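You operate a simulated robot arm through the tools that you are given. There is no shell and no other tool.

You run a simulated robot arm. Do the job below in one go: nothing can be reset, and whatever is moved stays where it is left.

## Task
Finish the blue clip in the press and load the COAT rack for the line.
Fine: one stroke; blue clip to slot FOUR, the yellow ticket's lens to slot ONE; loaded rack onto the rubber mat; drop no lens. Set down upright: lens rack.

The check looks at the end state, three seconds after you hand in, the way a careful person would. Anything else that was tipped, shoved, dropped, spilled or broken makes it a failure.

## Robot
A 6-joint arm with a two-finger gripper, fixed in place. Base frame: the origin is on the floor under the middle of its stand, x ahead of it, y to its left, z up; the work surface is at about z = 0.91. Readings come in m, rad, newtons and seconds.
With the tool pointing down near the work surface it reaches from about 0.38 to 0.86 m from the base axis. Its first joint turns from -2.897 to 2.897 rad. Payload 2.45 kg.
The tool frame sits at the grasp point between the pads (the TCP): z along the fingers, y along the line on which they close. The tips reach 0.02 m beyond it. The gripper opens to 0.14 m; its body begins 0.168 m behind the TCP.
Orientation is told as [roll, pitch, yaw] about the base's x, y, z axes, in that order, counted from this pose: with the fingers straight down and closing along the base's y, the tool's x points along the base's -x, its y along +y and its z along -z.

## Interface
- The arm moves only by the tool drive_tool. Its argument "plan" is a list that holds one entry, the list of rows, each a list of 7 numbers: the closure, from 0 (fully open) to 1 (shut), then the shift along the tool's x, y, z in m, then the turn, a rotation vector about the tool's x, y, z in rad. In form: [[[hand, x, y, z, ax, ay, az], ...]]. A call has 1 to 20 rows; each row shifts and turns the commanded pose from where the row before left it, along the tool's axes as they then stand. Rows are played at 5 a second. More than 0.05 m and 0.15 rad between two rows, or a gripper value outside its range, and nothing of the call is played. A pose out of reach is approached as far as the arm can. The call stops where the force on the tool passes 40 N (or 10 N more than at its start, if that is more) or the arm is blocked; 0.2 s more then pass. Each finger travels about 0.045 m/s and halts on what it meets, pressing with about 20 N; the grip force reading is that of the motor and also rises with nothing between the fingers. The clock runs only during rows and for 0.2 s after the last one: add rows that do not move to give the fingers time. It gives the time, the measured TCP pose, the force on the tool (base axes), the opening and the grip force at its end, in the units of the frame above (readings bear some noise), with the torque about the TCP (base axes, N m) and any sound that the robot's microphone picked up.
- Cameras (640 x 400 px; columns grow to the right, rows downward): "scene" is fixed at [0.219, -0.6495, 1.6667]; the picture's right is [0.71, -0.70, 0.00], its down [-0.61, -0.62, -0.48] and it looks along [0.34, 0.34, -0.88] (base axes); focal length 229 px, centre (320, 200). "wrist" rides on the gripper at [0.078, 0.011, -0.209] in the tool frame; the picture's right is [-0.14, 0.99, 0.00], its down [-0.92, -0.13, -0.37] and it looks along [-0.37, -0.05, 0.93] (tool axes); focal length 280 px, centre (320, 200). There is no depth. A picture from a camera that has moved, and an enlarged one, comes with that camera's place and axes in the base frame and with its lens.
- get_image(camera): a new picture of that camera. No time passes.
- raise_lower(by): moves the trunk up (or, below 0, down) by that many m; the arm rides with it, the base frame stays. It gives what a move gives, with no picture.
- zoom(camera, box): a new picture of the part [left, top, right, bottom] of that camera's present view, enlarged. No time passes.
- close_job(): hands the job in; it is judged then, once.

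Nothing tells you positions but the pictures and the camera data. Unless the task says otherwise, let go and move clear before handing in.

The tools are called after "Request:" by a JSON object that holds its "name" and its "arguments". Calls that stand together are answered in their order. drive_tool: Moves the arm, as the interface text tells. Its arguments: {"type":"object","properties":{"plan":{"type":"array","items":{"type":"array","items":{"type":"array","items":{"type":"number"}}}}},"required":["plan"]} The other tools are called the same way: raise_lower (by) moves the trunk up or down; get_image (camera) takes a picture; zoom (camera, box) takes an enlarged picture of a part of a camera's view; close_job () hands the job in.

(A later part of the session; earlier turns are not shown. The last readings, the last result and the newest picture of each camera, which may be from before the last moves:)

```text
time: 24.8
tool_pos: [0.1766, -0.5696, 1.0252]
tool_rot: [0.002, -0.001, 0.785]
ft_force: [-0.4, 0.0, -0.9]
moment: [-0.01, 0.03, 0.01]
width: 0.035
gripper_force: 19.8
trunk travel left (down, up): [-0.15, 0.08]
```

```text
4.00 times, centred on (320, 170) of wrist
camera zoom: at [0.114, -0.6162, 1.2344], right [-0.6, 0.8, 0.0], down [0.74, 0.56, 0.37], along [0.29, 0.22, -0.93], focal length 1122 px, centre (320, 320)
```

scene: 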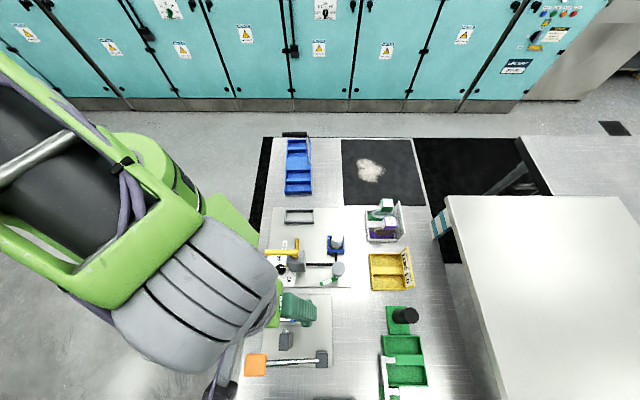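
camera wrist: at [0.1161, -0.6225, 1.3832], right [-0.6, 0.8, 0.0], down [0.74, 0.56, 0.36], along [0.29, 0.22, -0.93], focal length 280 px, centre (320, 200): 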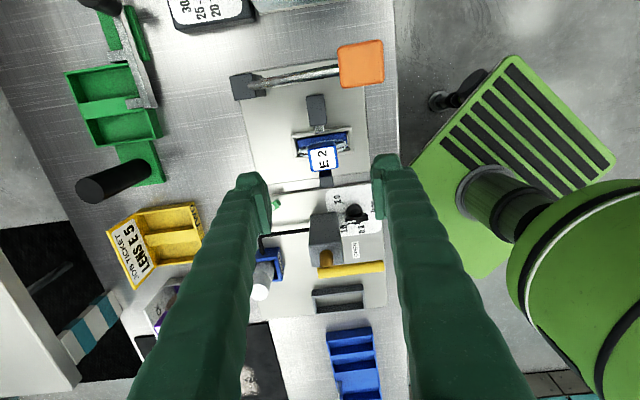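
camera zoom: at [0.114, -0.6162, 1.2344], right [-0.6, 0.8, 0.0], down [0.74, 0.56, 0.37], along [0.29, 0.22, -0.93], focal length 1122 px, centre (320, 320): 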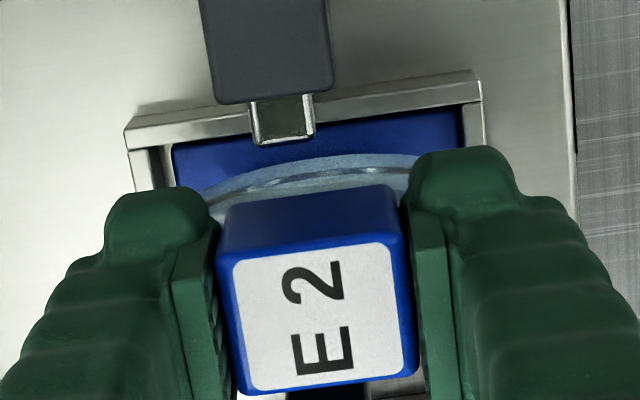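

E2 is gripped at 35 mm. I'll lift it straight out of the nest slowly and check the lens is held.

Request:
{"name": "drive_tool", "arguments": {"plan": [[[1, 0, 0, -0.008, 0, 0, 0], [1, 0, 0, -0.01, 0, 0, 0], [1, 0, 0, -0.012, 0, 0, 0], [1, 0, 0, -0.02, 0, 0, 0], [1, 0, 0, -0.025, 0, 0, 0], [1, 0, 0, -0.025, 0, 0, 0], [1, 0, 0, -0.025, 0, 0, 0], [1, 0, 0, -0.025, 0, 0, 0], [1, 0, 0, -0.025, 0, 0, 0], [1, 0, 0, -0.025, 0, 0, 0], [1, 0, 0, -0.025, 0, 0, 0], [1, 0, 0, 0, 0, 0, 0]]]}}

Request:
{"name": "get_image", "arguments": {"camera": "wrist"}}

Request:
{"name": "zoom", "arguments": {"camera": "wrist", "box": [240, 100, 400, 220]}}

Request:
{"name": "zoom", "arguments": {"camera": "scene", "box": [200, 240, 350, 380]}}

```text
time: 27.4
tool_pos: [0.1773, -0.57, 1.2474]
tool_rot: [0.002, 0.0, 0.784]
ft_force: [-0.1, 0.5, -0.8]
moment: [0.01, 0.0, -0.02]
width: 0.0348
gripper_force: 20.3
trunk travel left (down, up): [-0.15, 0.08]
```

```text
taken
camera wrist: at [0.1135, -0.6167, 1.4577], right [-0.6, 0.8, 0.0], down [0.74, 0.56, 0.37], along [0.29, 0.22, -0.93], focal length 280 px, centre (320, 200)
```

wrist: 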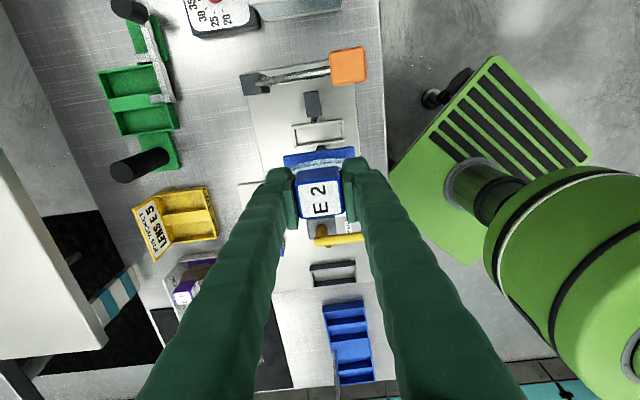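

```text
3.33 times, centred on (320, 160) of wrist
camera zoom: at [0.1135, -0.6167, 1.4577], right [-0.6, 0.8, 0.0], down [0.74, 0.56, 0.37], along [0.29, 0.22, -0.93], focal length 935 px, centre (320, 333)
```

zoom: 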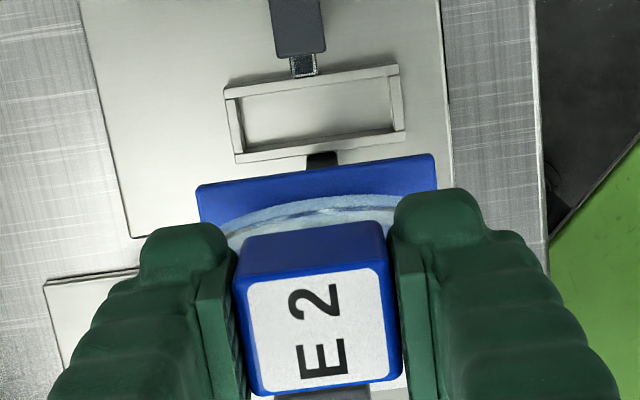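

```text
2.86 times, centred on (275, 310) of scene
camera zoom: at [0.219, -0.6495, 1.6667], right [0.71, -0.7, 0.0], down [-0.61, -0.62, -0.48], along [0.34, 0.34, -0.88], focal length 655 px, centre (449, -114)
```

zoom: 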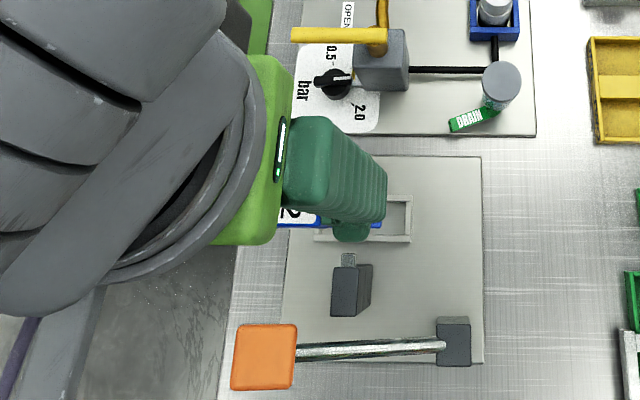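

E2 with its lens is held squarely and clear of the nest. I carry it at z 1.25 above the AIR station to hover over slot FOUR of the COAT rack.

Request:
{"name": "drive_tool", "arguments": {"plan": [[[1, -0.02, 0.001, 0, 0, 0, 0], [1, -0.03, 0.001, 0, 0, 0, 0], [1, -0.04, 0.001, 0, 0, 0, 0], [1, -0.04, 0.001, 0, 0, 0, 0], [1, -0.04, 0.001, 0, 0, 0, 0], [1, -0.04, 0.001, 0, 0, 0, 0], [1, -0.04, 0.001, 0, 0, 0, 0], [1, -0.04, 0.001, 0, 0, 0, 0], [1, -0.04, 0.001, 0, 0, 0, 0], [1, -0.04, 0, 0, 0, 0, 0], [1, -0.04, 0, 0, 0, 0, 0], [1, -0.02, 0, 0, 0, 0, 0], [1, -0.013, 0, 0, 0, 0, 0], [1, 0, 0, 0, 0, 0, 0]]]}}

Request:
{"name": "get_image", "arguments": {"camera": "wrist"}}

Request:
{"name": "zoom", "arguments": {"camera": "wrist", "box": [230, 100, 410, 270]}}

Request:
{"name": "get_image", "arguments": {"camera": "scene"}}

```text
time: 30.4
tool_pos: [0.485, -0.252, 1.2491]
tool_rot: [0.001, -0.001, 0.784]
ft_force: [-0.5, 0.6, -1.1]
moment: [0.03, 0.0, 0.0]
width: 0.035
gripper_force: 19.8
trunk travel left (down, up): [-0.15, 0.08]
```

```text
taken
camera wrist: at [0.4219, -0.2976, 1.4582], right [-0.6, 0.8, 0.0], down [0.74, 0.56, 0.37], along [0.29, 0.22, -0.93], focal length 280 px, centre (320, 200)
```

wrist: 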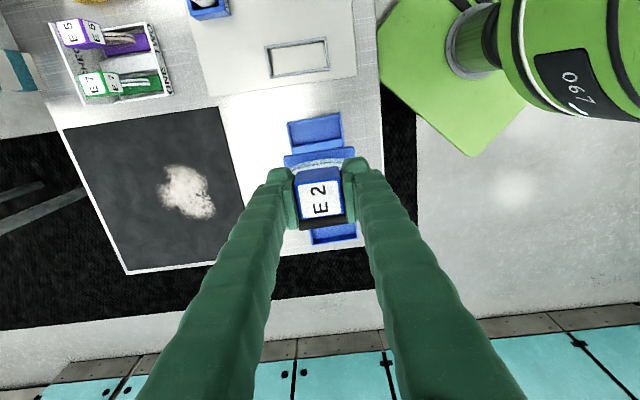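

```text
2.35 times, centred on (320, 185) of wrist
camera zoom: at [0.4219, -0.2976, 1.4582], right [-0.6, 0.8, 0.0], down [0.74, 0.56, 0.37], along [0.29, 0.22, -0.93], focal length 660 px, centre (320, 235)
```

zoom: 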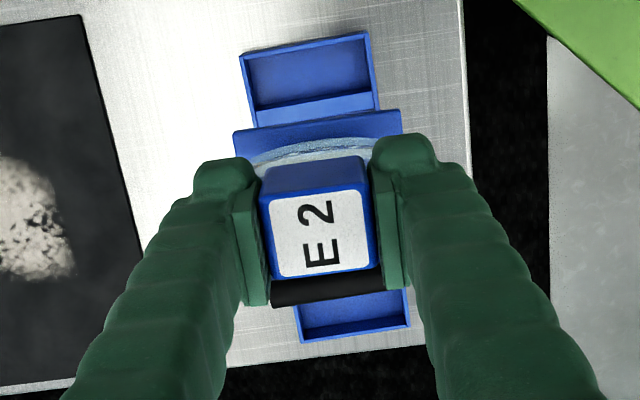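

```text
taken
```

scene: 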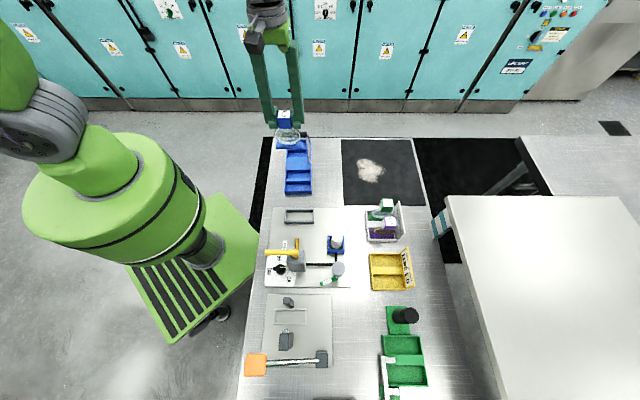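

Slot FOUR's centre comes out at about e1 0.527, e2 0.1645, and the held foot needs about 8 mm more depth. I'll correct that and descend to just above the rim for a check.

Request:
{"name": "drive_tool", "arguments": {"plan": [[[1, 0, -0.008, 0, 0, 0, 0], [1, 0, 0, 0.03, 0, 0, 0], [1, 0, 0, 0.03, 0, 0, 0], [1, 0, 0, 0.03, 0, 0, 0], [1, 0, 0, 0.03, 0, 0, 0], [1, 0, 0, 0.03, 0, 0, 0], [1, 0, 0, 0.03, 0, 0, 0], [1, 0, 0, 0.01, 0, 0, 0], [1, 0, 0, 0, 0, 0, 0]]]}}

Request:
{"name": "zoom", "arguments": {"camera": "wrist", "box": [220, 80, 420, 205]}}

Request:
{"name": "zoom", "arguments": {"camera": "scene", "box": [260, 120, 340, 210]}}

```text
time: 32.4
tool_pos: [0.4904, -0.2562, 1.0579]
tool_rot: [0.002, 0.0, 0.781]
ft_force: [0.3, 0.4, -0.9]
moment: [0.0, -0.04, 0.0]
width: 0.0351
gripper_force: 20.2
trunk travel left (down, up): [-0.15, 0.08]
```

```text
3.20 times, centred on (320, 142) of wrist
camera zoom: at [0.4266, -0.3023, 1.2676], right [-0.6, 0.8, 0.0], down [0.74, 0.56, 0.37], along [0.29, 0.22, -0.93], focal length 897 px, centre (320, 384)
```

zoom: 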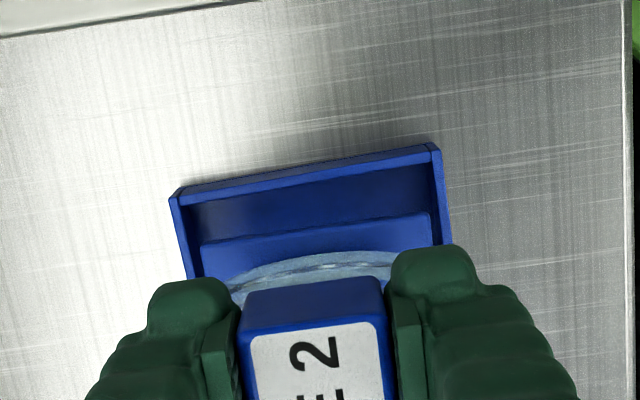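

```text
4.44 times, centred on (300, 165) of scene
camera zoom: at [0.219, -0.6495, 1.6667], right [0.71, -0.7, 0.0], down [-0.61, -0.62, -0.48], along [0.34, 0.34, -0.88], focal length 1019 px, centre (409, 356)
```

zoom: 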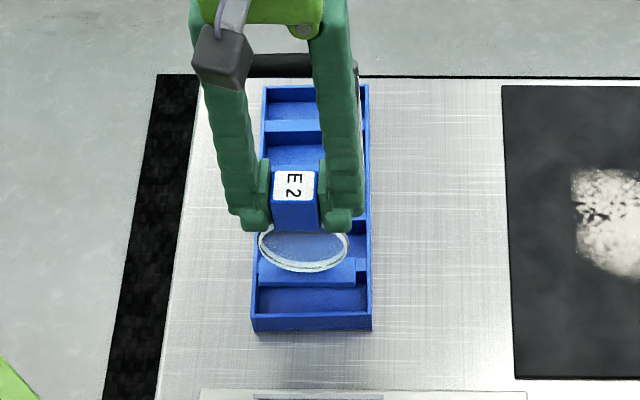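

The foot is hovering over slot FOUR. I'll zoom further to measure angle and margins against the rim.

Request:
{"name": "zoom", "arguments": {"camera": "wrist", "box": [265, 115, 365, 178]}}

Request:
{"name": "zoom", "arguments": {"camera": "scene", "box": [282, 165, 322, 197]}}

```text
6.35 times, centred on (315, 146) of wrist
camera zoom: at [0.4266, -0.3023, 1.2676], right [-0.6, 0.8, 0.0], down [0.74, 0.56, 0.37], along [0.29, 0.22, -0.93], focal length 1780 px, centre (352, 540)
```

zoom: 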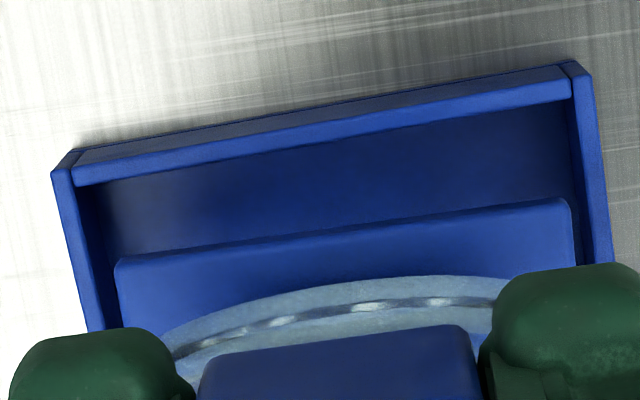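

```text
12.50 times, centred on (302, 181) of scene
camera zoom: at [0.219, -0.6495, 1.6667], right [0.71, -0.7, 0.0], down [-0.61, -0.62, -0.48], along [0.34, 0.34, -0.88], focal length 2867 px, centre (545, 438)
```

zoom: 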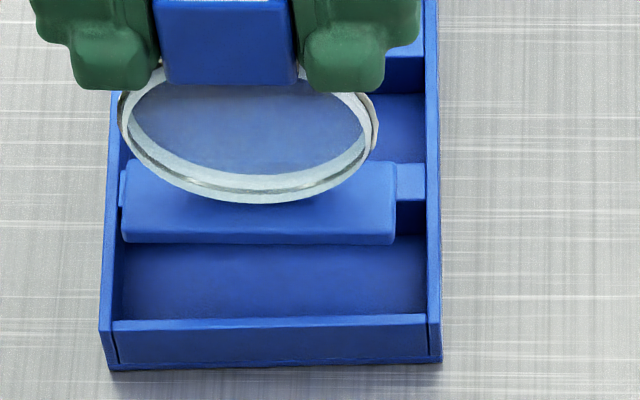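

The rack is turned about 0.03 rad relative to the hand, so I match that and shift by about 2 mm. Then I lower into the slot in small steps, watching the force.

Request:
{"name": "drive_tool", "arguments": {"plan": [[[1, 0.002, -0.0016, 0, 0, 0, -0.03], [1, 0, 0, 0.01, 0, 0, 0], [1, 0, 0, 0.01, 0, 0, 0], [1, 0, 0, 0.005, 0, 0, 0], [1, 0, 0, 0, 0, 0, 0]]]}}

Request:
{"name": "zoom", "arguments": {"camera": "wrist", "box": [265, 115, 365, 178]}}

Request:
{"name": "zoom", "arguments": {"camera": "scene", "box": [282, 165, 322, 197]}}

```text
time: 33.6
tool_pos: [0.4896, -0.2598, 1.0335]
tool_rot: [0.002, 0.0, 0.815]
ft_force: [-1.1, -1.2, -0.7]
moment: [0.0, 0.03, -0.01]
width: 0.0351
gripper_force: 20.2
trunk travel left (down, up): [-0.15, 0.08]
```

```text
6.35 times, centred on (315, 146) of wrist
camera zoom: at [0.4276, -0.3068, 1.2434], right [-0.63, 0.78, 0.0], down [0.73, 0.58, 0.37], along [0.29, 0.23, -0.93], focal length 1780 px, centre (352, 540)
```

zoom: 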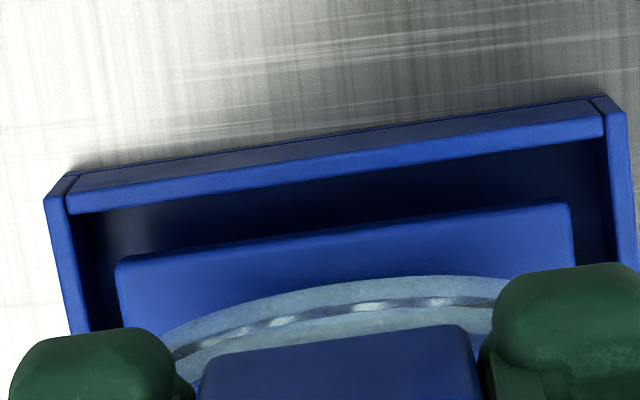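

```text
12.50 times, centred on (302, 181) of scene
camera zoom: at [0.219, -0.6495, 1.6667], right [0.71, -0.7, 0.0], down [-0.61, -0.62, -0.48], along [0.34, 0.34, -0.88], focal length 2867 px, centre (545, 438)
```

zoom: 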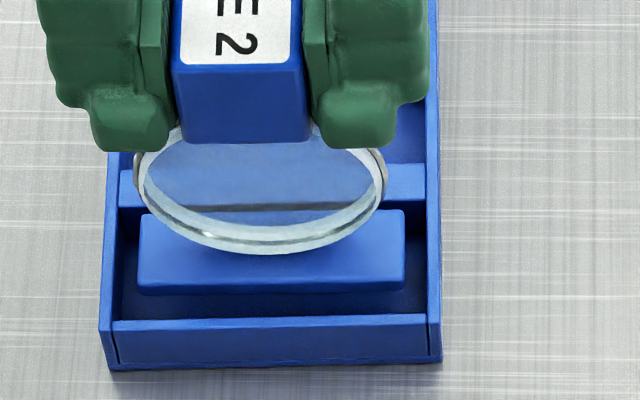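

The foot sits centred between the divider and the end wall. I continue down in small steps until it touches the slot floor.

Request:
{"name": "drive_tool", "arguments": {"plan": [[[1, 0, 0, 0.004, 0, 0, 0], [1, 0, 0, 0.004, 0, 0, 0], [1, 0, 0, 0.002, 0, 0, 0], [1, 0, 0, 0, 0, 0, 0]]]}}

Request:
{"name": "zoom", "arguments": {"camera": "scene", "box": [282, 165, 322, 197]}}

```text
time: 34.6
tool_pos: [0.4883, -0.2577, 1.0221]
tool_rot: [0.001, 0.001, 0.814]
ft_force: [0.4, 1.1, -0.6]
moment: [-0.01, 0.0, 0.02]
width: 0.0346
gripper_force: 20.0
trunk travel left (down, up): [-0.15, 0.08]
```

```text
12.50 times, centred on (302, 181) of scene
camera zoom: at [0.219, -0.6495, 1.6667], right [0.71, -0.7, 0.0], down [-0.61, -0.62, -0.48], along [0.34, 0.34, -0.88], focal length 2867 px, centre (545, 438)
```

zoom: 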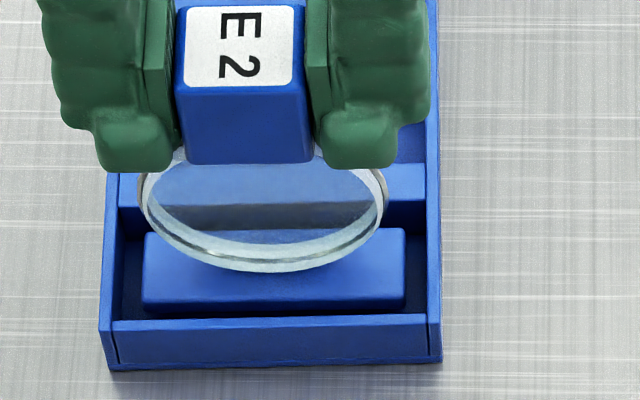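

Request:
{"name": "drive_tool", "arguments": {"plan": [[[1, 0, 0, 0.002, 0, 0, 0], [1, 0, 0, 0.002, 0, 0, 0], [1, 0, 0, 0.001, 0, 0, 0], [1, 0, 0, 0, 0, 0, 0]]]}}

Request:
{"name": "zoom", "arguments": {"camera": "wrist", "box": [265, 115, 365, 178]}}

```text
time: 35.6
tool_pos: [0.4895, -0.259, 1.0198]
tool_rot: [0.001, 0.0, 0.815]
ft_force: [0.7, 0.1, -0.1]
moment: [0.05, 0.0, 0.01]
width: 0.0347
gripper_force: 19.9
trunk travel left (down, up): [-0.15, 0.08]
```

```text
6.35 times, centred on (315, 146) of wrist
camera zoom: at [0.4281, -0.3074, 1.229], right [-0.63, 0.78, 0.0], down [0.73, 0.58, 0.37], along [0.29, 0.23, -0.93], focal length 1780 px, centre (352, 540)
```

zoom: 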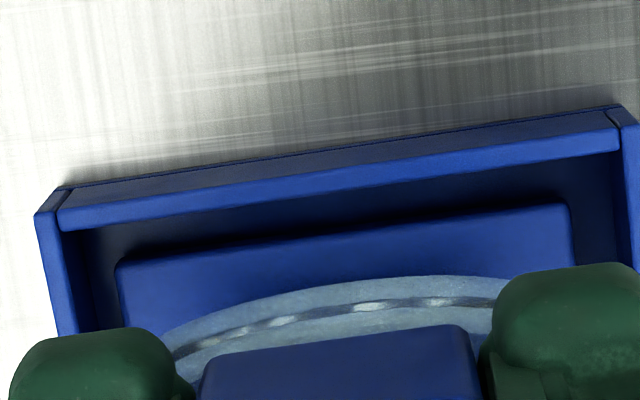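

Request:
{"name": "drive_tool", "arguments": {"plan": [[[1, 0, 0, 0.0015, 0, 0, 0], [1, 0, 0, 0.0015, 0, 0, 0], [1, 0, 0, 0, 0, 0, 0]]]}}

Request:
{"name": "zoom", "arguments": {"camera": "scene", "box": [282, 165, 322, 197]}}

```text
time: 36.4
tool_pos: [0.4905, -0.2589, 1.0164]
tool_rot: [-0.001, 0.001, 0.815]
ft_force: [-0.1, 0.7, 9.7]
moment: [-0.03, 0.01, 0.0]
width: 0.0348
gripper_force: 19.9
trunk travel left (down, up): [-0.15, 0.08]
```

```text
12.50 times, centred on (302, 181) of scene
camera zoom: at [0.219, -0.6495, 1.6667], right [0.71, -0.7, 0.0], down [-0.61, -0.62, -0.48], along [0.34, 0.34, -0.88], focal length 2867 px, centre (545, 438)
```

zoom: 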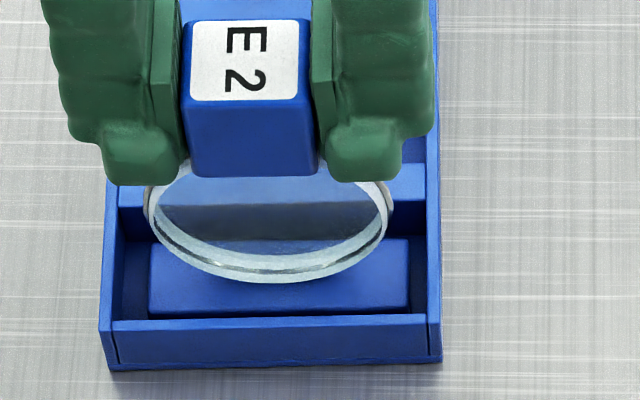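

It's seated: about 10 N of contact at z 1.016. I ease off, open the fingers gradually, and lift clear.

Request:
{"name": "drive_tool", "arguments": {"plan": [[[1, 0, 0, -0.001, 0, 0, 0], [0.7, 0, 0, 0, 0, 0, 0], [0.6, 0, 0, 0, 0, 0, 0], [0.5, 0, 0, 0, 0, 0, 0], [0.5, 0, 0, 0, 0, 0, 0], [0.5, 0, 0, 0, 0, 0, 0], [0.5, 0, 0, -0.01, 0, 0, 0], [0.5, 0, 0, -0.02, 0, 0, 0], [0.5, 0, 0, -0.03, 0, 0, 0], [0.5, 0, 0, -0.04, 0, 0, 0], [0.5, 0, 0, -0.04, 0, 0, 0], [0.5, 0, 0, -0.04, 0, 0, 0], [0.5, 0, 0, -0.04, 0, 0, 0], [0.5, 0, 0, 0, 0, 0, 0]]]}}

Request:
{"name": "get_image", "arguments": {"camera": "wrist"}}

Request:
{"name": "zoom", "arguments": {"camera": "scene", "box": [265, 125, 345, 205]}}

```text
time: 39.4
tool_pos: [0.491, -0.2588, 1.2383]
tool_rot: [0.003, 0.0, 0.816]
ft_force: [-0.1, -0.8, 0.3]
moment: [0.02, 0.05, 0.01]
width: 0.0699
gripper_force: 0.0
trunk travel left (down, up): [-0.15, 0.08]
```

```text
taken
camera wrist: at [0.4283, -0.307, 1.4476], right [-0.63, 0.78, 0.0], down [0.73, 0.58, 0.37], along [0.29, 0.23, -0.93], focal length 280 px, centre (320, 200)
```

wrist: 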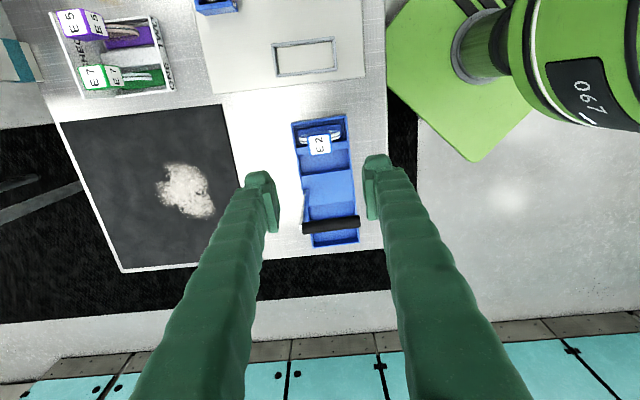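

```text
5.00 times, centred on (305, 165) of scene
camera zoom: at [0.219, -0.6495, 1.6667], right [0.71, -0.7, 0.0], down [-0.61, -0.62, -0.48], along [0.34, 0.34, -0.88], focal length 1147 px, centre (395, 375)
```

zoom: 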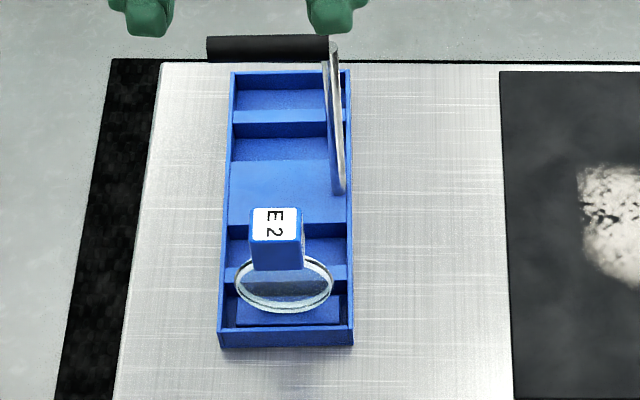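

E2 now stands in slot FOUR. I'll take enlarged views of the rack (for slot ONE and the handle) and of the TO CHECK tray from here.

Request:
{"name": "zoom", "arguments": {"camera": "wrist", "box": [270, 105, 390, 255]}}

Request:
{"name": "zoom", "arguments": {"camera": "wrist", "box": [40, 0, 190, 110]}}

Request:
{"name": "zoom", "arguments": {"camera": "wrist", "box": [50, 90, 250, 280]}}

```text
2.67 times, centred on (330, 180) of wrist
camera zoom: at [0.4283, -0.307, 1.4476], right [-0.63, 0.78, 0.0], down [0.73, 0.58, 0.37], along [0.29, 0.23, -0.93], focal length 748 px, centre (293, 253)
```

zoom: 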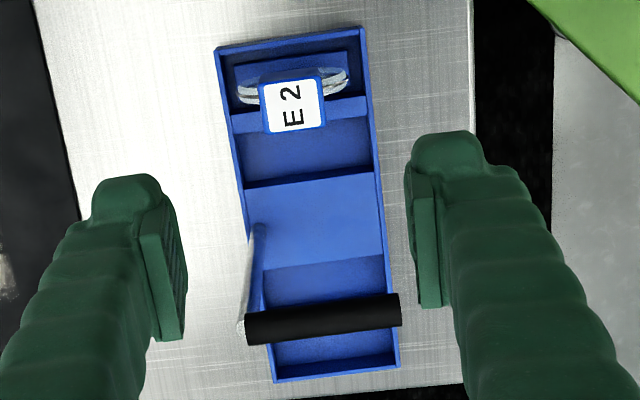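

```text
3.64 times, centred on (115, 55) of wrist
camera zoom: at [0.4283, -0.307, 1.4476], right [-0.63, 0.78, 0.0], down [0.73, 0.58, 0.37], along [0.29, 0.23, -0.93], focal length 1020 px, centre (1066, 727)
```

zoom: 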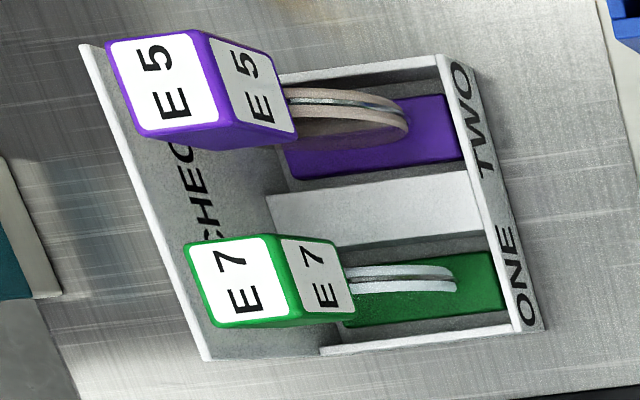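

```text
2.11 times, centred on (150, 185) of wrist
camera zoom: at [0.4283, -0.307, 1.4476], right [-0.63, 0.78, 0.0], down [0.73, 0.58, 0.37], along [0.29, 0.23, -0.93], focal length 590 px, centre (678, 232)
```

zoom: 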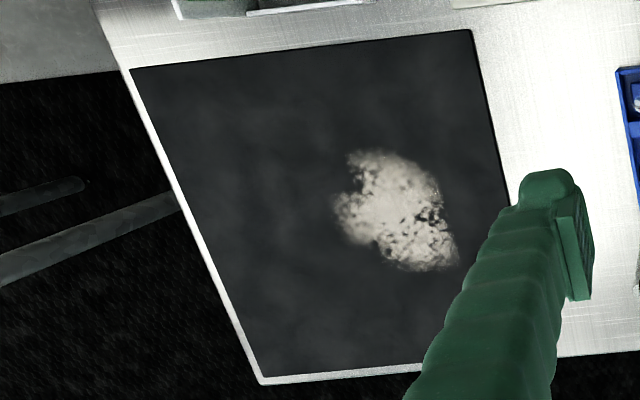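

The TO CHECK tray's E5 block is near e1 0.825, e2 -0.026; its sign tops out at about z 1.00, so gripping the block's upper half along e1 is safe. I move over there at height to look.

Request:
{"name": "drive_tool", "arguments": {"plan": [[[0.5, 0, 0, 0, 0.003, 0, 0.0306], [0.5, 0.02, -0.025, 0.003, 0, 0, 0], [0.5, 0.0213, -0.031, 0.004, 0, 0, 0], [0.5, 0.0213, -0.031, 0.004, 0, 0, 0], [0.5, 0.0213, -0.031, 0.004, 0, 0, 0], [0.5, 0.0213, -0.031, 0.004, 0, 0, 0], [0.5, 0.0213, -0.031, 0.004, 0, 0, 0], [0.5, 0.0213, -0.031, 0.004, 0, 0, 0], [0.5, 0.0213, -0.031, 0.004, 0, 0, 0], [0.5, 0.0213, -0.031, 0.004, 0, 0, 0], [0.5, 0, 0, 0, 0, 0, 0]]]}}

Request:
{"name": "get_image", "arguments": {"camera": "wrist"}}

Request:
{"name": "zoom", "arguments": {"camera": "wrist", "box": [230, 110, 410, 240]}}

Request:
{"name": "get_image", "arguments": {"camera": "scene"}}

```text
time: 41.8
tool_pos: [0.5461, -0.5855, 1.2029]
tool_rot: [-0.003, 0.001, 0.784]
ft_force: [0.4, 0.8, -0.1]
moment: [0.0, -0.03, 0.01]
width: 0.0698
gripper_force: 0.1
trunk travel left (down, up): [-0.15, 0.08]
```

```text
taken
camera wrist: at [0.4839, -0.6314, 1.4121], right [-0.6, 0.8, 0.0], down [0.74, 0.56, 0.37], along [0.3, 0.22, -0.93], focal length 280 px, centre (320, 200)
```

wrist: 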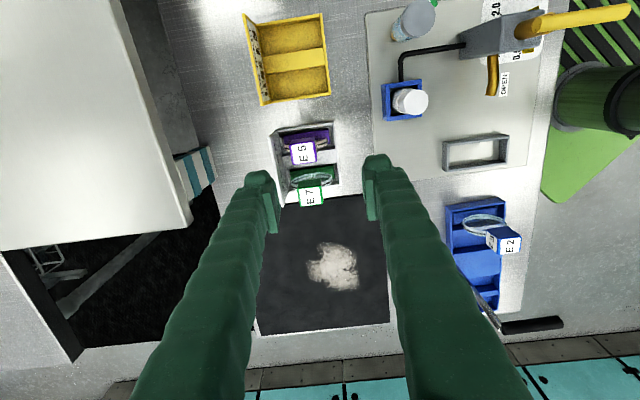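

```text
3.08 times, centred on (320, 175) of wrist
camera zoom: at [0.4839, -0.6314, 1.4121], right [-0.6, 0.8, 0.0], down [0.74, 0.56, 0.37], along [0.3, 0.22, -0.93], focal length 863 px, centre (320, 277)
```

zoom: 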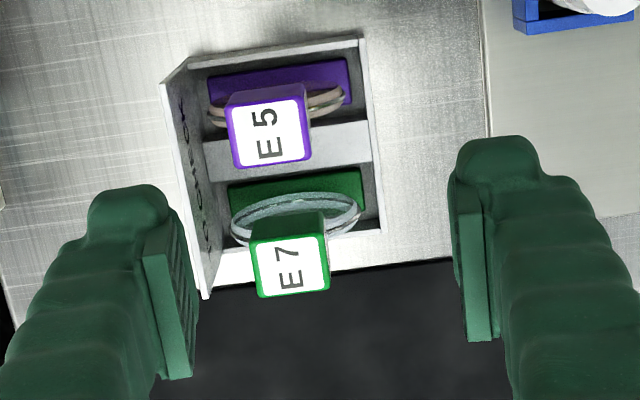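

```text
taken
```

scene: 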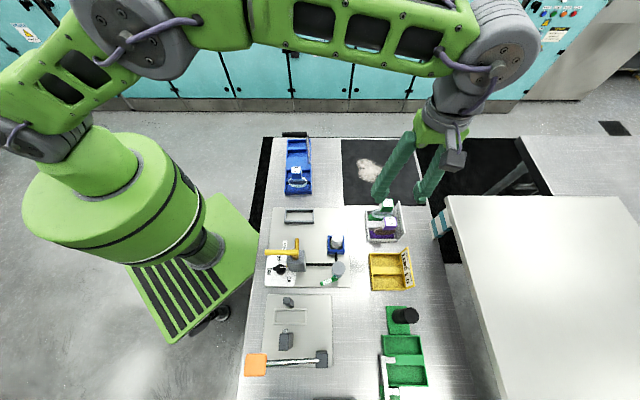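

E5 is directly below, about 24 mm farther out than the TCP. I'll centre over it and descend to z 1.10 for a close check.

Request:
{"name": "drive_tool", "arguments": {"plan": [[[0.5, -0.0025, -0.0245, 0, -0.003, 0, 0], [0.5, 0, 0, 0.03, 0, 0, 0], [0.5, 0, 0, 0.03, 0, 0, 0], [0.5, 0, 0, 0.03, 0, 0, 0], [0.5, 0, 0, 0.01, 0, 0, 0], [0.5, 0, 0, 0, 0, 0, 0]]]}}

Request:
{"name": "zoom", "arguments": {"camera": "wrist", "box": [240, 120, 400, 220]}}

Request:
{"name": "zoom", "arguments": {"camera": "scene", "box": [350, 170, 450, 260]}}

```text
time: 43.2
tool_pos: [0.5668, -0.6045, 1.1036]
tool_rot: [0.001, 0.0, 0.784]
ft_force: [0.8, -0.8, 0.0]
moment: [-0.02, 0.03, -0.03]
width: 0.0701
gripper_force: 0.1
trunk travel left (down, up): [-0.15, 0.08]
```

```text
4.00 times, centred on (320, 170) of wrist
camera zoom: at [0.5042, -0.65, 1.3127], right [-0.6, 0.8, 0.0], down [0.74, 0.56, 0.37], along [0.29, 0.22, -0.93], focal length 1122 px, centre (320, 320)
```

zoom: 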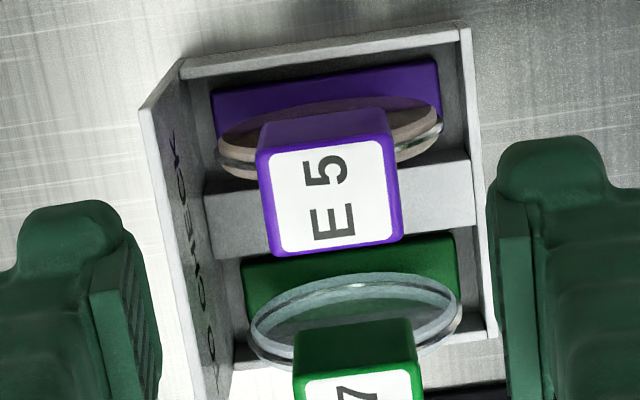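

```text
4.44 times, centred on (400, 215) of scene
camera zoom: at [0.219, -0.6495, 1.6667], right [0.71, -0.7, 0.0], down [-0.61, -0.62, -0.48], along [0.34, 0.34, -0.88], focal length 1019 px, centre (-36, 133)
```

zoom: 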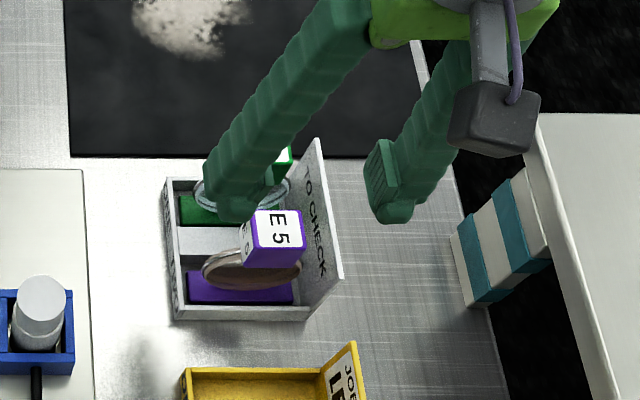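

E5 is centred within a few millimetres and square with the hand. I apply the 3.5 mm correction, descend to grip the block's upper part (tips above the sign), and close.

Request:
{"name": "drive_tool", "arguments": {"plan": [[[0.5, -0.001, 0.0035, 0.015, 0, 0, 0], [0.5, 0, 0, 0.02, 0, 0, 0], [0.5, 0, 0, 0.02, 0, 0, 0], [0.5, 0, 0, 0.015, 0, 0, 0], [0.5, 0, 0, 0.006, 0, 0, 0], [0.5, 0, 0, 0, 0, 0, 0]]]}}

Request:
{"name": "zoom", "arguments": {"camera": "wrist", "box": [240, 120, 400, 220]}}

Request:
{"name": "zoom", "arguments": {"camera": "scene", "box": [360, 180, 440, 250]}}

```text
time: 44.6
tool_pos: [0.5627, -0.5983, 1.0266]
tool_rot: [0.002, 0.0, 0.783]
ft_force: [0.4, -0.8, 0.1]
moment: [-0.03, 0.01, 0.01]
width: 0.07
gripper_force: 0.1
trunk travel left (down, up): [-0.15, 0.08]
```

```text
4.00 times, centred on (320, 170) of wrist
camera zoom: at [0.5007, -0.6451, 1.2362], right [-0.6, 0.8, 0.0], down [0.74, 0.56, 0.37], along [0.29, 0.22, -0.93], focal length 1122 px, centre (320, 320)
```

zoom: 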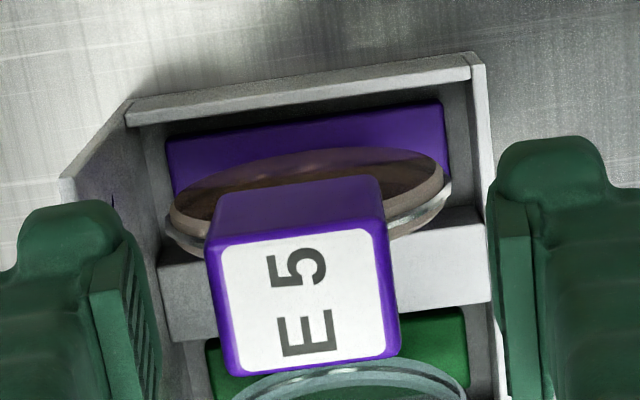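

```text
5.71 times, centred on (400, 215) of scene
camera zoom: at [0.219, -0.6495, 1.6667], right [0.71, -0.7, 0.0], down [-0.61, -0.62, -0.48], along [0.34, 0.34, -0.88], focal length 1311 px, centre (-137, 114)
```

zoom: 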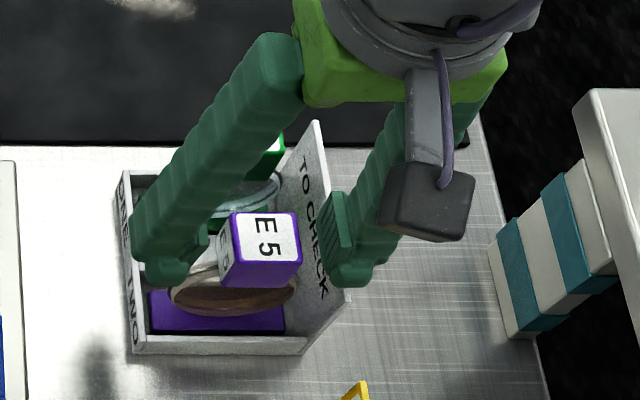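

The fingers are clear of the sign and E7. A small 2.5 mm centring shift, then I close on E5.

Request:
{"name": "drive_tool", "arguments": {"plan": [[[0.5, 0, -0.0025, 0, 0, 0, 0], [0.5, 0, 0, 0, 0, 0, 0], [0.7, 0, 0, 0, 0, 0, 0], [0.9, 0, 0, 0, 0, 0, 0], [1, 0, 0, 0, 0, 0, 0], [1, 0, 0, 0, 0, 0, 0], [1, 0, 0, 0, 0, 0, 0], [1, 0, 0, 0, 0, 0, 0]]]}}

Request:
{"name": "zoom", "arguments": {"camera": "wrist", "box": [240, 120, 400, 220]}}

Request:
{"name": "zoom", "arguments": {"camera": "scene", "box": [360, 180, 440, 250]}}

```text
time: 46.4
tool_pos: [0.5652, -0.6011, 1.0266]
tool_rot: [0.001, -0.001, 0.786]
ft_force: [-0.5, -0.8, -0.1]
moment: [-0.02, 0.0, 0.0]
width: 0.0346
gripper_force: 20.3
trunk travel left (down, up): [-0.15, 0.08]
```

```text
4.00 times, centred on (320, 170) of wrist
camera zoom: at [0.5023, -0.6469, 1.2364], right [-0.6, 0.8, 0.0], down [0.74, 0.56, 0.37], along [0.29, 0.22, -0.93], focal length 1122 px, centre (320, 320)
```

zoom: 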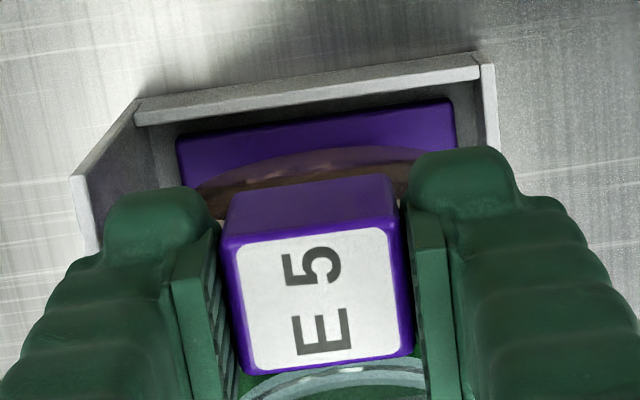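

```text
5.71 times, centred on (400, 215) of scene
camera zoom: at [0.219, -0.6495, 1.6667], right [0.71, -0.7, 0.0], down [-0.61, -0.62, -0.48], along [0.34, 0.34, -0.88], focal length 1311 px, centre (-137, 114)
```

zoom: 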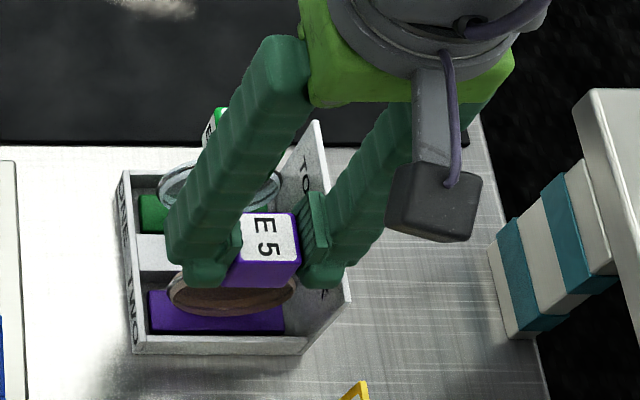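

E5 is gripped at 35 mm. I lift it straight up out of its slot slowly.

Request:
{"name": "drive_tool", "arguments": {"plan": [[[1, 0, 0, -0.008, 0, 0, 0], [1, 0, 0, -0.01, 0, 0, 0], [1, 0, 0, -0.012, 0, 0, 0], [1, 0, 0, -0.02, 0, 0, 0], [1, 0, 0, -0.025, 0, 0, 0], [1, 0, 0, -0.025, 0, 0, 0], [1, 0, 0, -0.025, 0, 0, 0], [1, 0, 0, -0.02, 0, 0, 0], [1, 0, 0, 0, 0, 0, 0]]]}}

Request:
{"name": "get_image", "arguments": {"camera": "wrist"}}

Request:
{"name": "zoom", "arguments": {"camera": "scene", "box": [350, 150, 450, 260]}}

```text
time: 48.4
tool_pos: [0.5674, -0.6013, 1.1702]
tool_rot: [0.003, 0.0, 0.784]
ft_force: [0.0, 0.1, 0.0]
moment: [-0.01, 0.03, 0.03]
width: 0.0345
gripper_force: 20.7
trunk travel left (down, up): [-0.15, 0.08]
```

```text
taken
camera wrist: at [0.5042, -0.6477, 1.3805], right [-0.6, 0.8, 0.0], down [0.74, 0.56, 0.37], along [0.29, 0.22, -0.93], focal length 280 px, centre (320, 200)
```

wrist: 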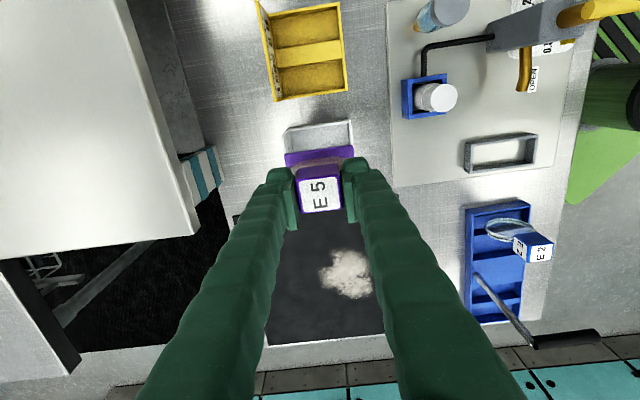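

```text
3.64 times, centred on (400, 205) of scene
camera zoom: at [0.219, -0.6495, 1.6667], right [0.71, -0.7, 0.0], down [-0.61, -0.62, -0.48], along [0.34, 0.34, -0.88], focal length 834 px, centre (29, 182)
```

zoom: 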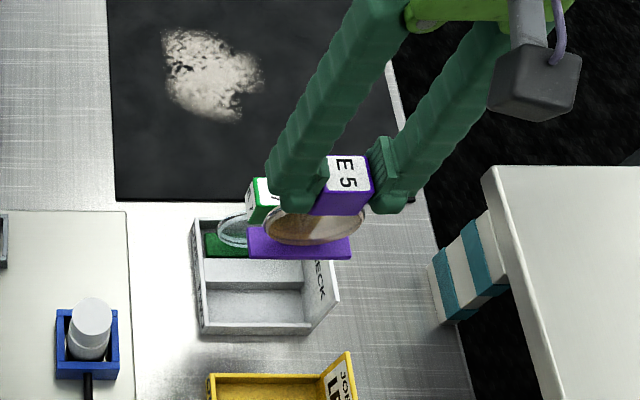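

E5 is free, with its lens and foot. I retract toward the robot while rising, then carry it diagonally above the mat to hover over slot ONE.

Request:
{"name": "drive_tool", "arguments": {"plan": [[[1, 0, 0.02, -0.02, 0, 0, 0], [1, 0, 0.03, -0.02, 0, 0, 0], [1, 0, 0.04, -0.02, 0, 0, 0], [1, -0.02, 0.01, -0.004, 0, 0, -0.0306], [1, -0.0362, 0.0196, -0.003, 0, 0, 0], [1, -0.0362, 0.0196, -0.003, 0, 0, 0], [1, -0.0362, 0.0196, -0.003, 0, 0, 0], [1, -0.0362, 0.0196, -0.003, 0, 0, 0], [1, -0.0362, 0.0196, -0.003, 0, 0, 0], [1, -0.0362, 0.0196, -0.003, 0, 0, 0], [1, -0.0362, 0.0196, 0, 0, 0, 0], [1, -0.0362, 0.0196, 0, 0, 0, 0], [1, -0.0362, 0.0196, 0, 0, 0, 0], [1, -0.0362, 0.0196, 0, 0, 0, 0], [1, -0.016, 0.01, 0, 0, 0, 0], [1, 0, 0, 0, 0, 0, 0]]]}}

Request:
{"name": "get_image", "arguments": {"camera": "wrist"}}

Request:
{"name": "zoom", "arguments": {"camera": "wrist", "box": [230, 90, 410, 230]}}

Request:
{"name": "get_image", "arguments": {"camera": "scene"}}

```text
time: 51.8
tool_pos: [0.6218, -0.1004, 1.2554]
tool_rot: [0.003, 0.001, 0.816]
ft_force: [-0.7, 0.6, -1.0]
moment: [0.02, -0.01, 0.03]
width: 0.0348
gripper_force: 19.9
trunk travel left (down, up): [-0.15, 0.08]
```

```text
taken
camera wrist: at [0.5585, -0.1485, 1.4636], right [-0.63, 0.78, 0.0], down [0.73, 0.58, 0.37], along [0.29, 0.23, -0.93], focal length 280 px, centre (320, 200)
```

wrist: 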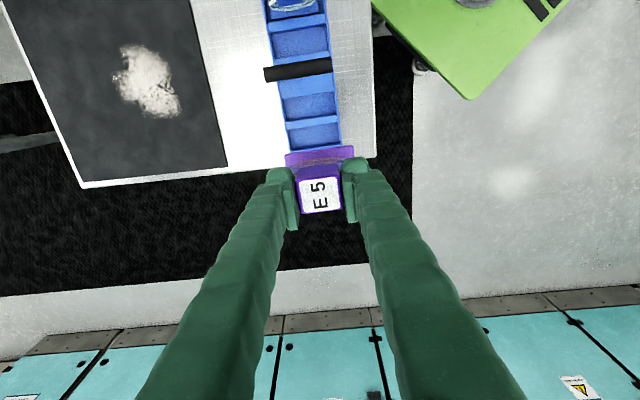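

```text
2.86 times, centred on (320, 160) of wrist
camera zoom: at [0.5585, -0.1485, 1.4636], right [-0.63, 0.78, 0.0], down [0.73, 0.58, 0.37], along [0.29, 0.23, -0.93], focal length 801 px, centre (320, 314)
```

zoom: 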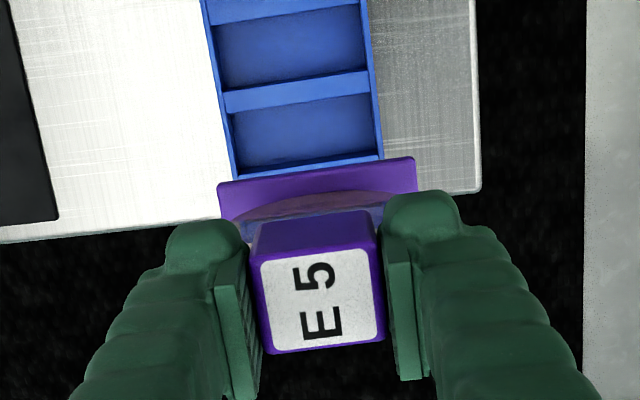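

```text
taken
```

scene: 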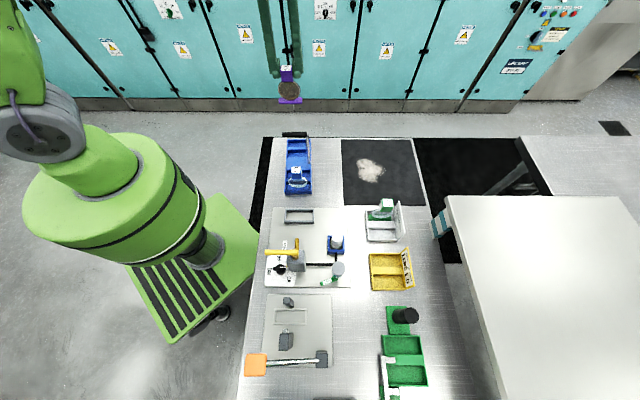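

Slot ONE's centre is about 10 mm farther out and 5 mm along from the held foot. I correct and descend to just above the rim, then check again.

Request:
{"name": "drive_tool", "arguments": {"plan": [[[1, -0.005, -0.01, 0, 0.002, 0, 0], [1, 0, 0, 0.03, 0, 0, 0], [1, 0, 0, 0.03, 0, 0, 0], [1, 0, 0, 0.03, 0, 0, 0], [1, 0, 0, 0.03, 0, 0, 0], [1, 0, 0, 0.03, 0, 0, 0], [1, 0, 0, 0.03, 0, 0, 0], [1, 0, 0, 0.01, 0, 0, 0], [1, 0, 0, 0, 0, 0, 0]]]}}

Request:
{"name": "zoom", "arguments": {"camera": "wrist", "box": [240, 60, 400, 180]}}

Request:
{"name": "zoom", "arguments": {"camera": "scene", "box": [270, 120, 330, 175]}}

```text
time: 53.8
tool_pos: [0.6314, -0.1014, 1.0639]
tool_rot: [-0.001, 0.0, 0.815]
ft_force: [0.3, 0.6, -0.4]
moment: [-0.01, 0.02, 0.01]
width: 0.0348
gripper_force: 20.3
trunk travel left (down, up): [-0.15, 0.08]
```

```text
3.33 times, centred on (320, 120) of wrist
camera zoom: at [0.5692, -0.1503, 1.273], right [-0.63, 0.78, 0.0], down [0.72, 0.58, 0.37], along [0.29, 0.23, -0.93], focal length 935 px, centre (320, 467)
```

zoom: 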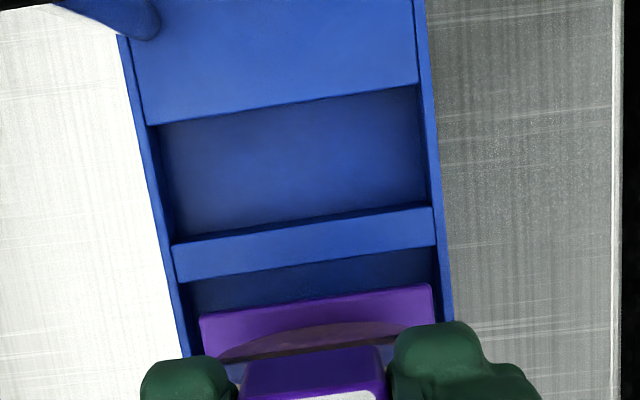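

```text
7.27 times, centred on (300, 148) of scene
camera zoom: at [0.219, -0.6495, 1.6667], right [0.71, -0.7, 0.0], down [-0.61, -0.62, -0.48], along [0.34, 0.34, -0.88], focal length 1668 px, centre (466, 582)
```

zoom: 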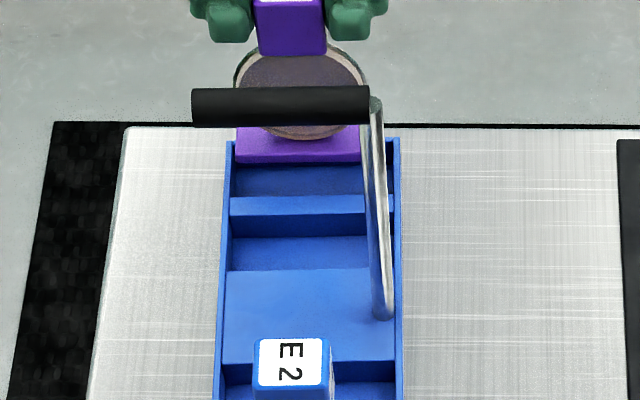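

The foot is centred over slot ONE and parallel to it. I lower in steps until contact.

Request:
{"name": "drive_tool", "arguments": {"plan": [[[1, 0, -0.001, 0.01, 0, 0, 0], [1, 0, 0, 0.01, 0, 0, 0], [1, 0, 0, 0.006, 0, 0, 0], [1, 0, 0, 0.003, 0, 0, 0], [1, 0, 0, 0, 0, 0, 0]]]}}

Request:
{"name": "zoom", "arguments": {"camera": "wrist", "box": [240, 80, 400, 180]}}

Request:
{"name": "zoom", "arguments": {"camera": "scene", "box": [270, 120, 330, 175]}}

```text
time: 55.0
tool_pos: [0.632, -0.1043, 1.0357]
tool_rot: [0.0, 0.001, 0.816]
ft_force: [-0.7, -0.3, -0.9]
moment: [0.01, -0.01, 0.0]
width: 0.0348
gripper_force: 20.1
trunk travel left (down, up): [-0.15, 0.08]
```

```text
4.00 times, centred on (320, 130) of wrist
camera zoom: at [0.5688, -0.1514, 1.2443], right [-0.63, 0.78, 0.0], down [0.72, 0.58, 0.37], along [0.29, 0.23, -0.93], focal length 1122 px, centre (320, 480)
```

zoom: 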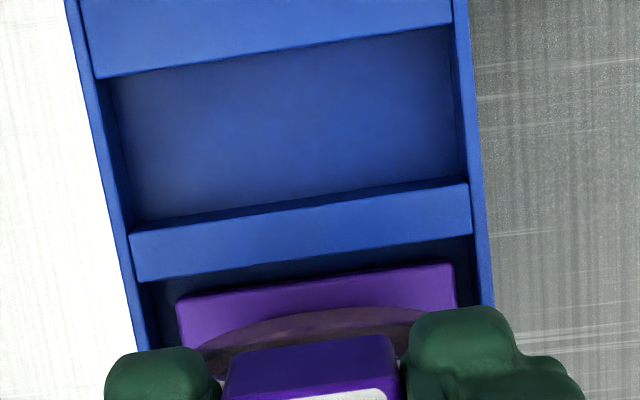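

```text
7.27 times, centred on (300, 148) of scene
camera zoom: at [0.219, -0.6495, 1.6667], right [0.71, -0.7, 0.0], down [-0.61, -0.62, -0.48], along [0.34, 0.34, -0.88], focal length 1668 px, centre (466, 582)
```

zoom: 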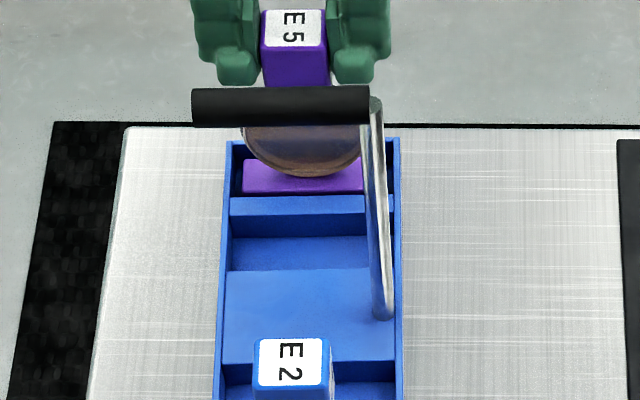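

Request:
{"name": "drive_tool", "arguments": {"plan": [[[1, 0, 0, 0.003, 0, 0, 0], [1, 0, 0, 0.002, 0, 0, 0], [1, 0, 0, 0.0015, 0, 0, 0], [1, 0, 0, 0, 0, 0, 0]]]}}

Request:
{"name": "zoom", "arguments": {"camera": "wrist", "box": [240, 80, 400, 180]}}

```text
time: 56.0
tool_pos: [0.6317, -0.1039, 1.0284]
tool_rot: [-0.001, 0.001, 0.816]
ft_force: [0.5, 1.0, -1.0]
moment: [-0.02, 0.01, -0.02]
width: 0.0348
gripper_force: 19.8
trunk travel left (down, up): [-0.15, 0.08]
```

```text
4.00 times, centred on (320, 130) of wrist
camera zoom: at [0.5694, -0.1517, 1.2376], right [-0.63, 0.78, 0.0], down [0.72, 0.58, 0.37], along [0.29, 0.23, -0.93], focal length 1122 px, centre (320, 480)
```

zoom: 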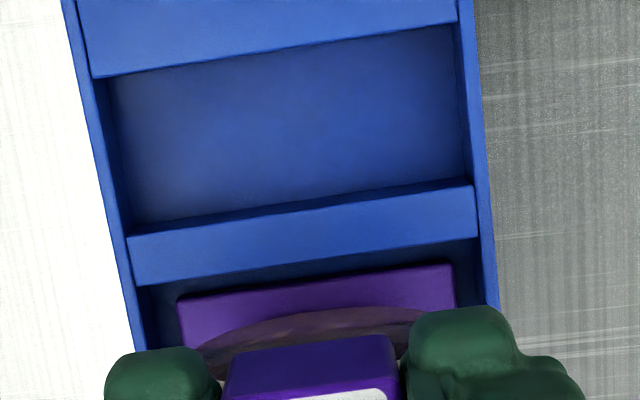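

Request:
{"name": "drive_tool", "arguments": {"plan": [[[1, 0, 0, 0.0015, 0, 0, 0], [1, 0, 0, 0.0015, 0, 0, 0], [1, 0, 0, 0.001, 0, 0, 0], [1, 0, 0, 0, 0, 0, 0]]]}}

Request:
{"name": "zoom", "arguments": {"camera": "scene", "box": [270, 120, 330, 175]}}

```text
time: 57.0
tool_pos: [0.6315, -0.1033, 1.0251]
tool_rot: [-0.005, 0.0, 0.815]
ft_force: [0.9, 0.4, 15.3]
moment: [0.1, -0.04, 0.04]
width: 0.035
gripper_force: 19.7
trunk travel left (down, up): [-0.15, 0.08]
```

```text
7.27 times, centred on (300, 148) of scene
camera zoom: at [0.219, -0.6495, 1.6667], right [0.71, -0.7, 0.0], down [-0.61, -0.62, -0.48], along [0.34, 0.34, -0.88], focal length 1668 px, centre (466, 582)
```

zoom: 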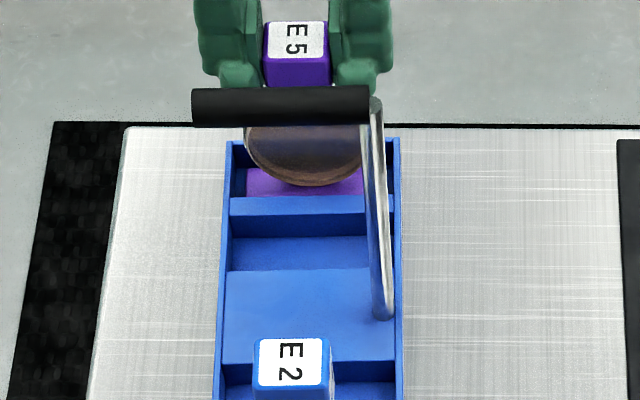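

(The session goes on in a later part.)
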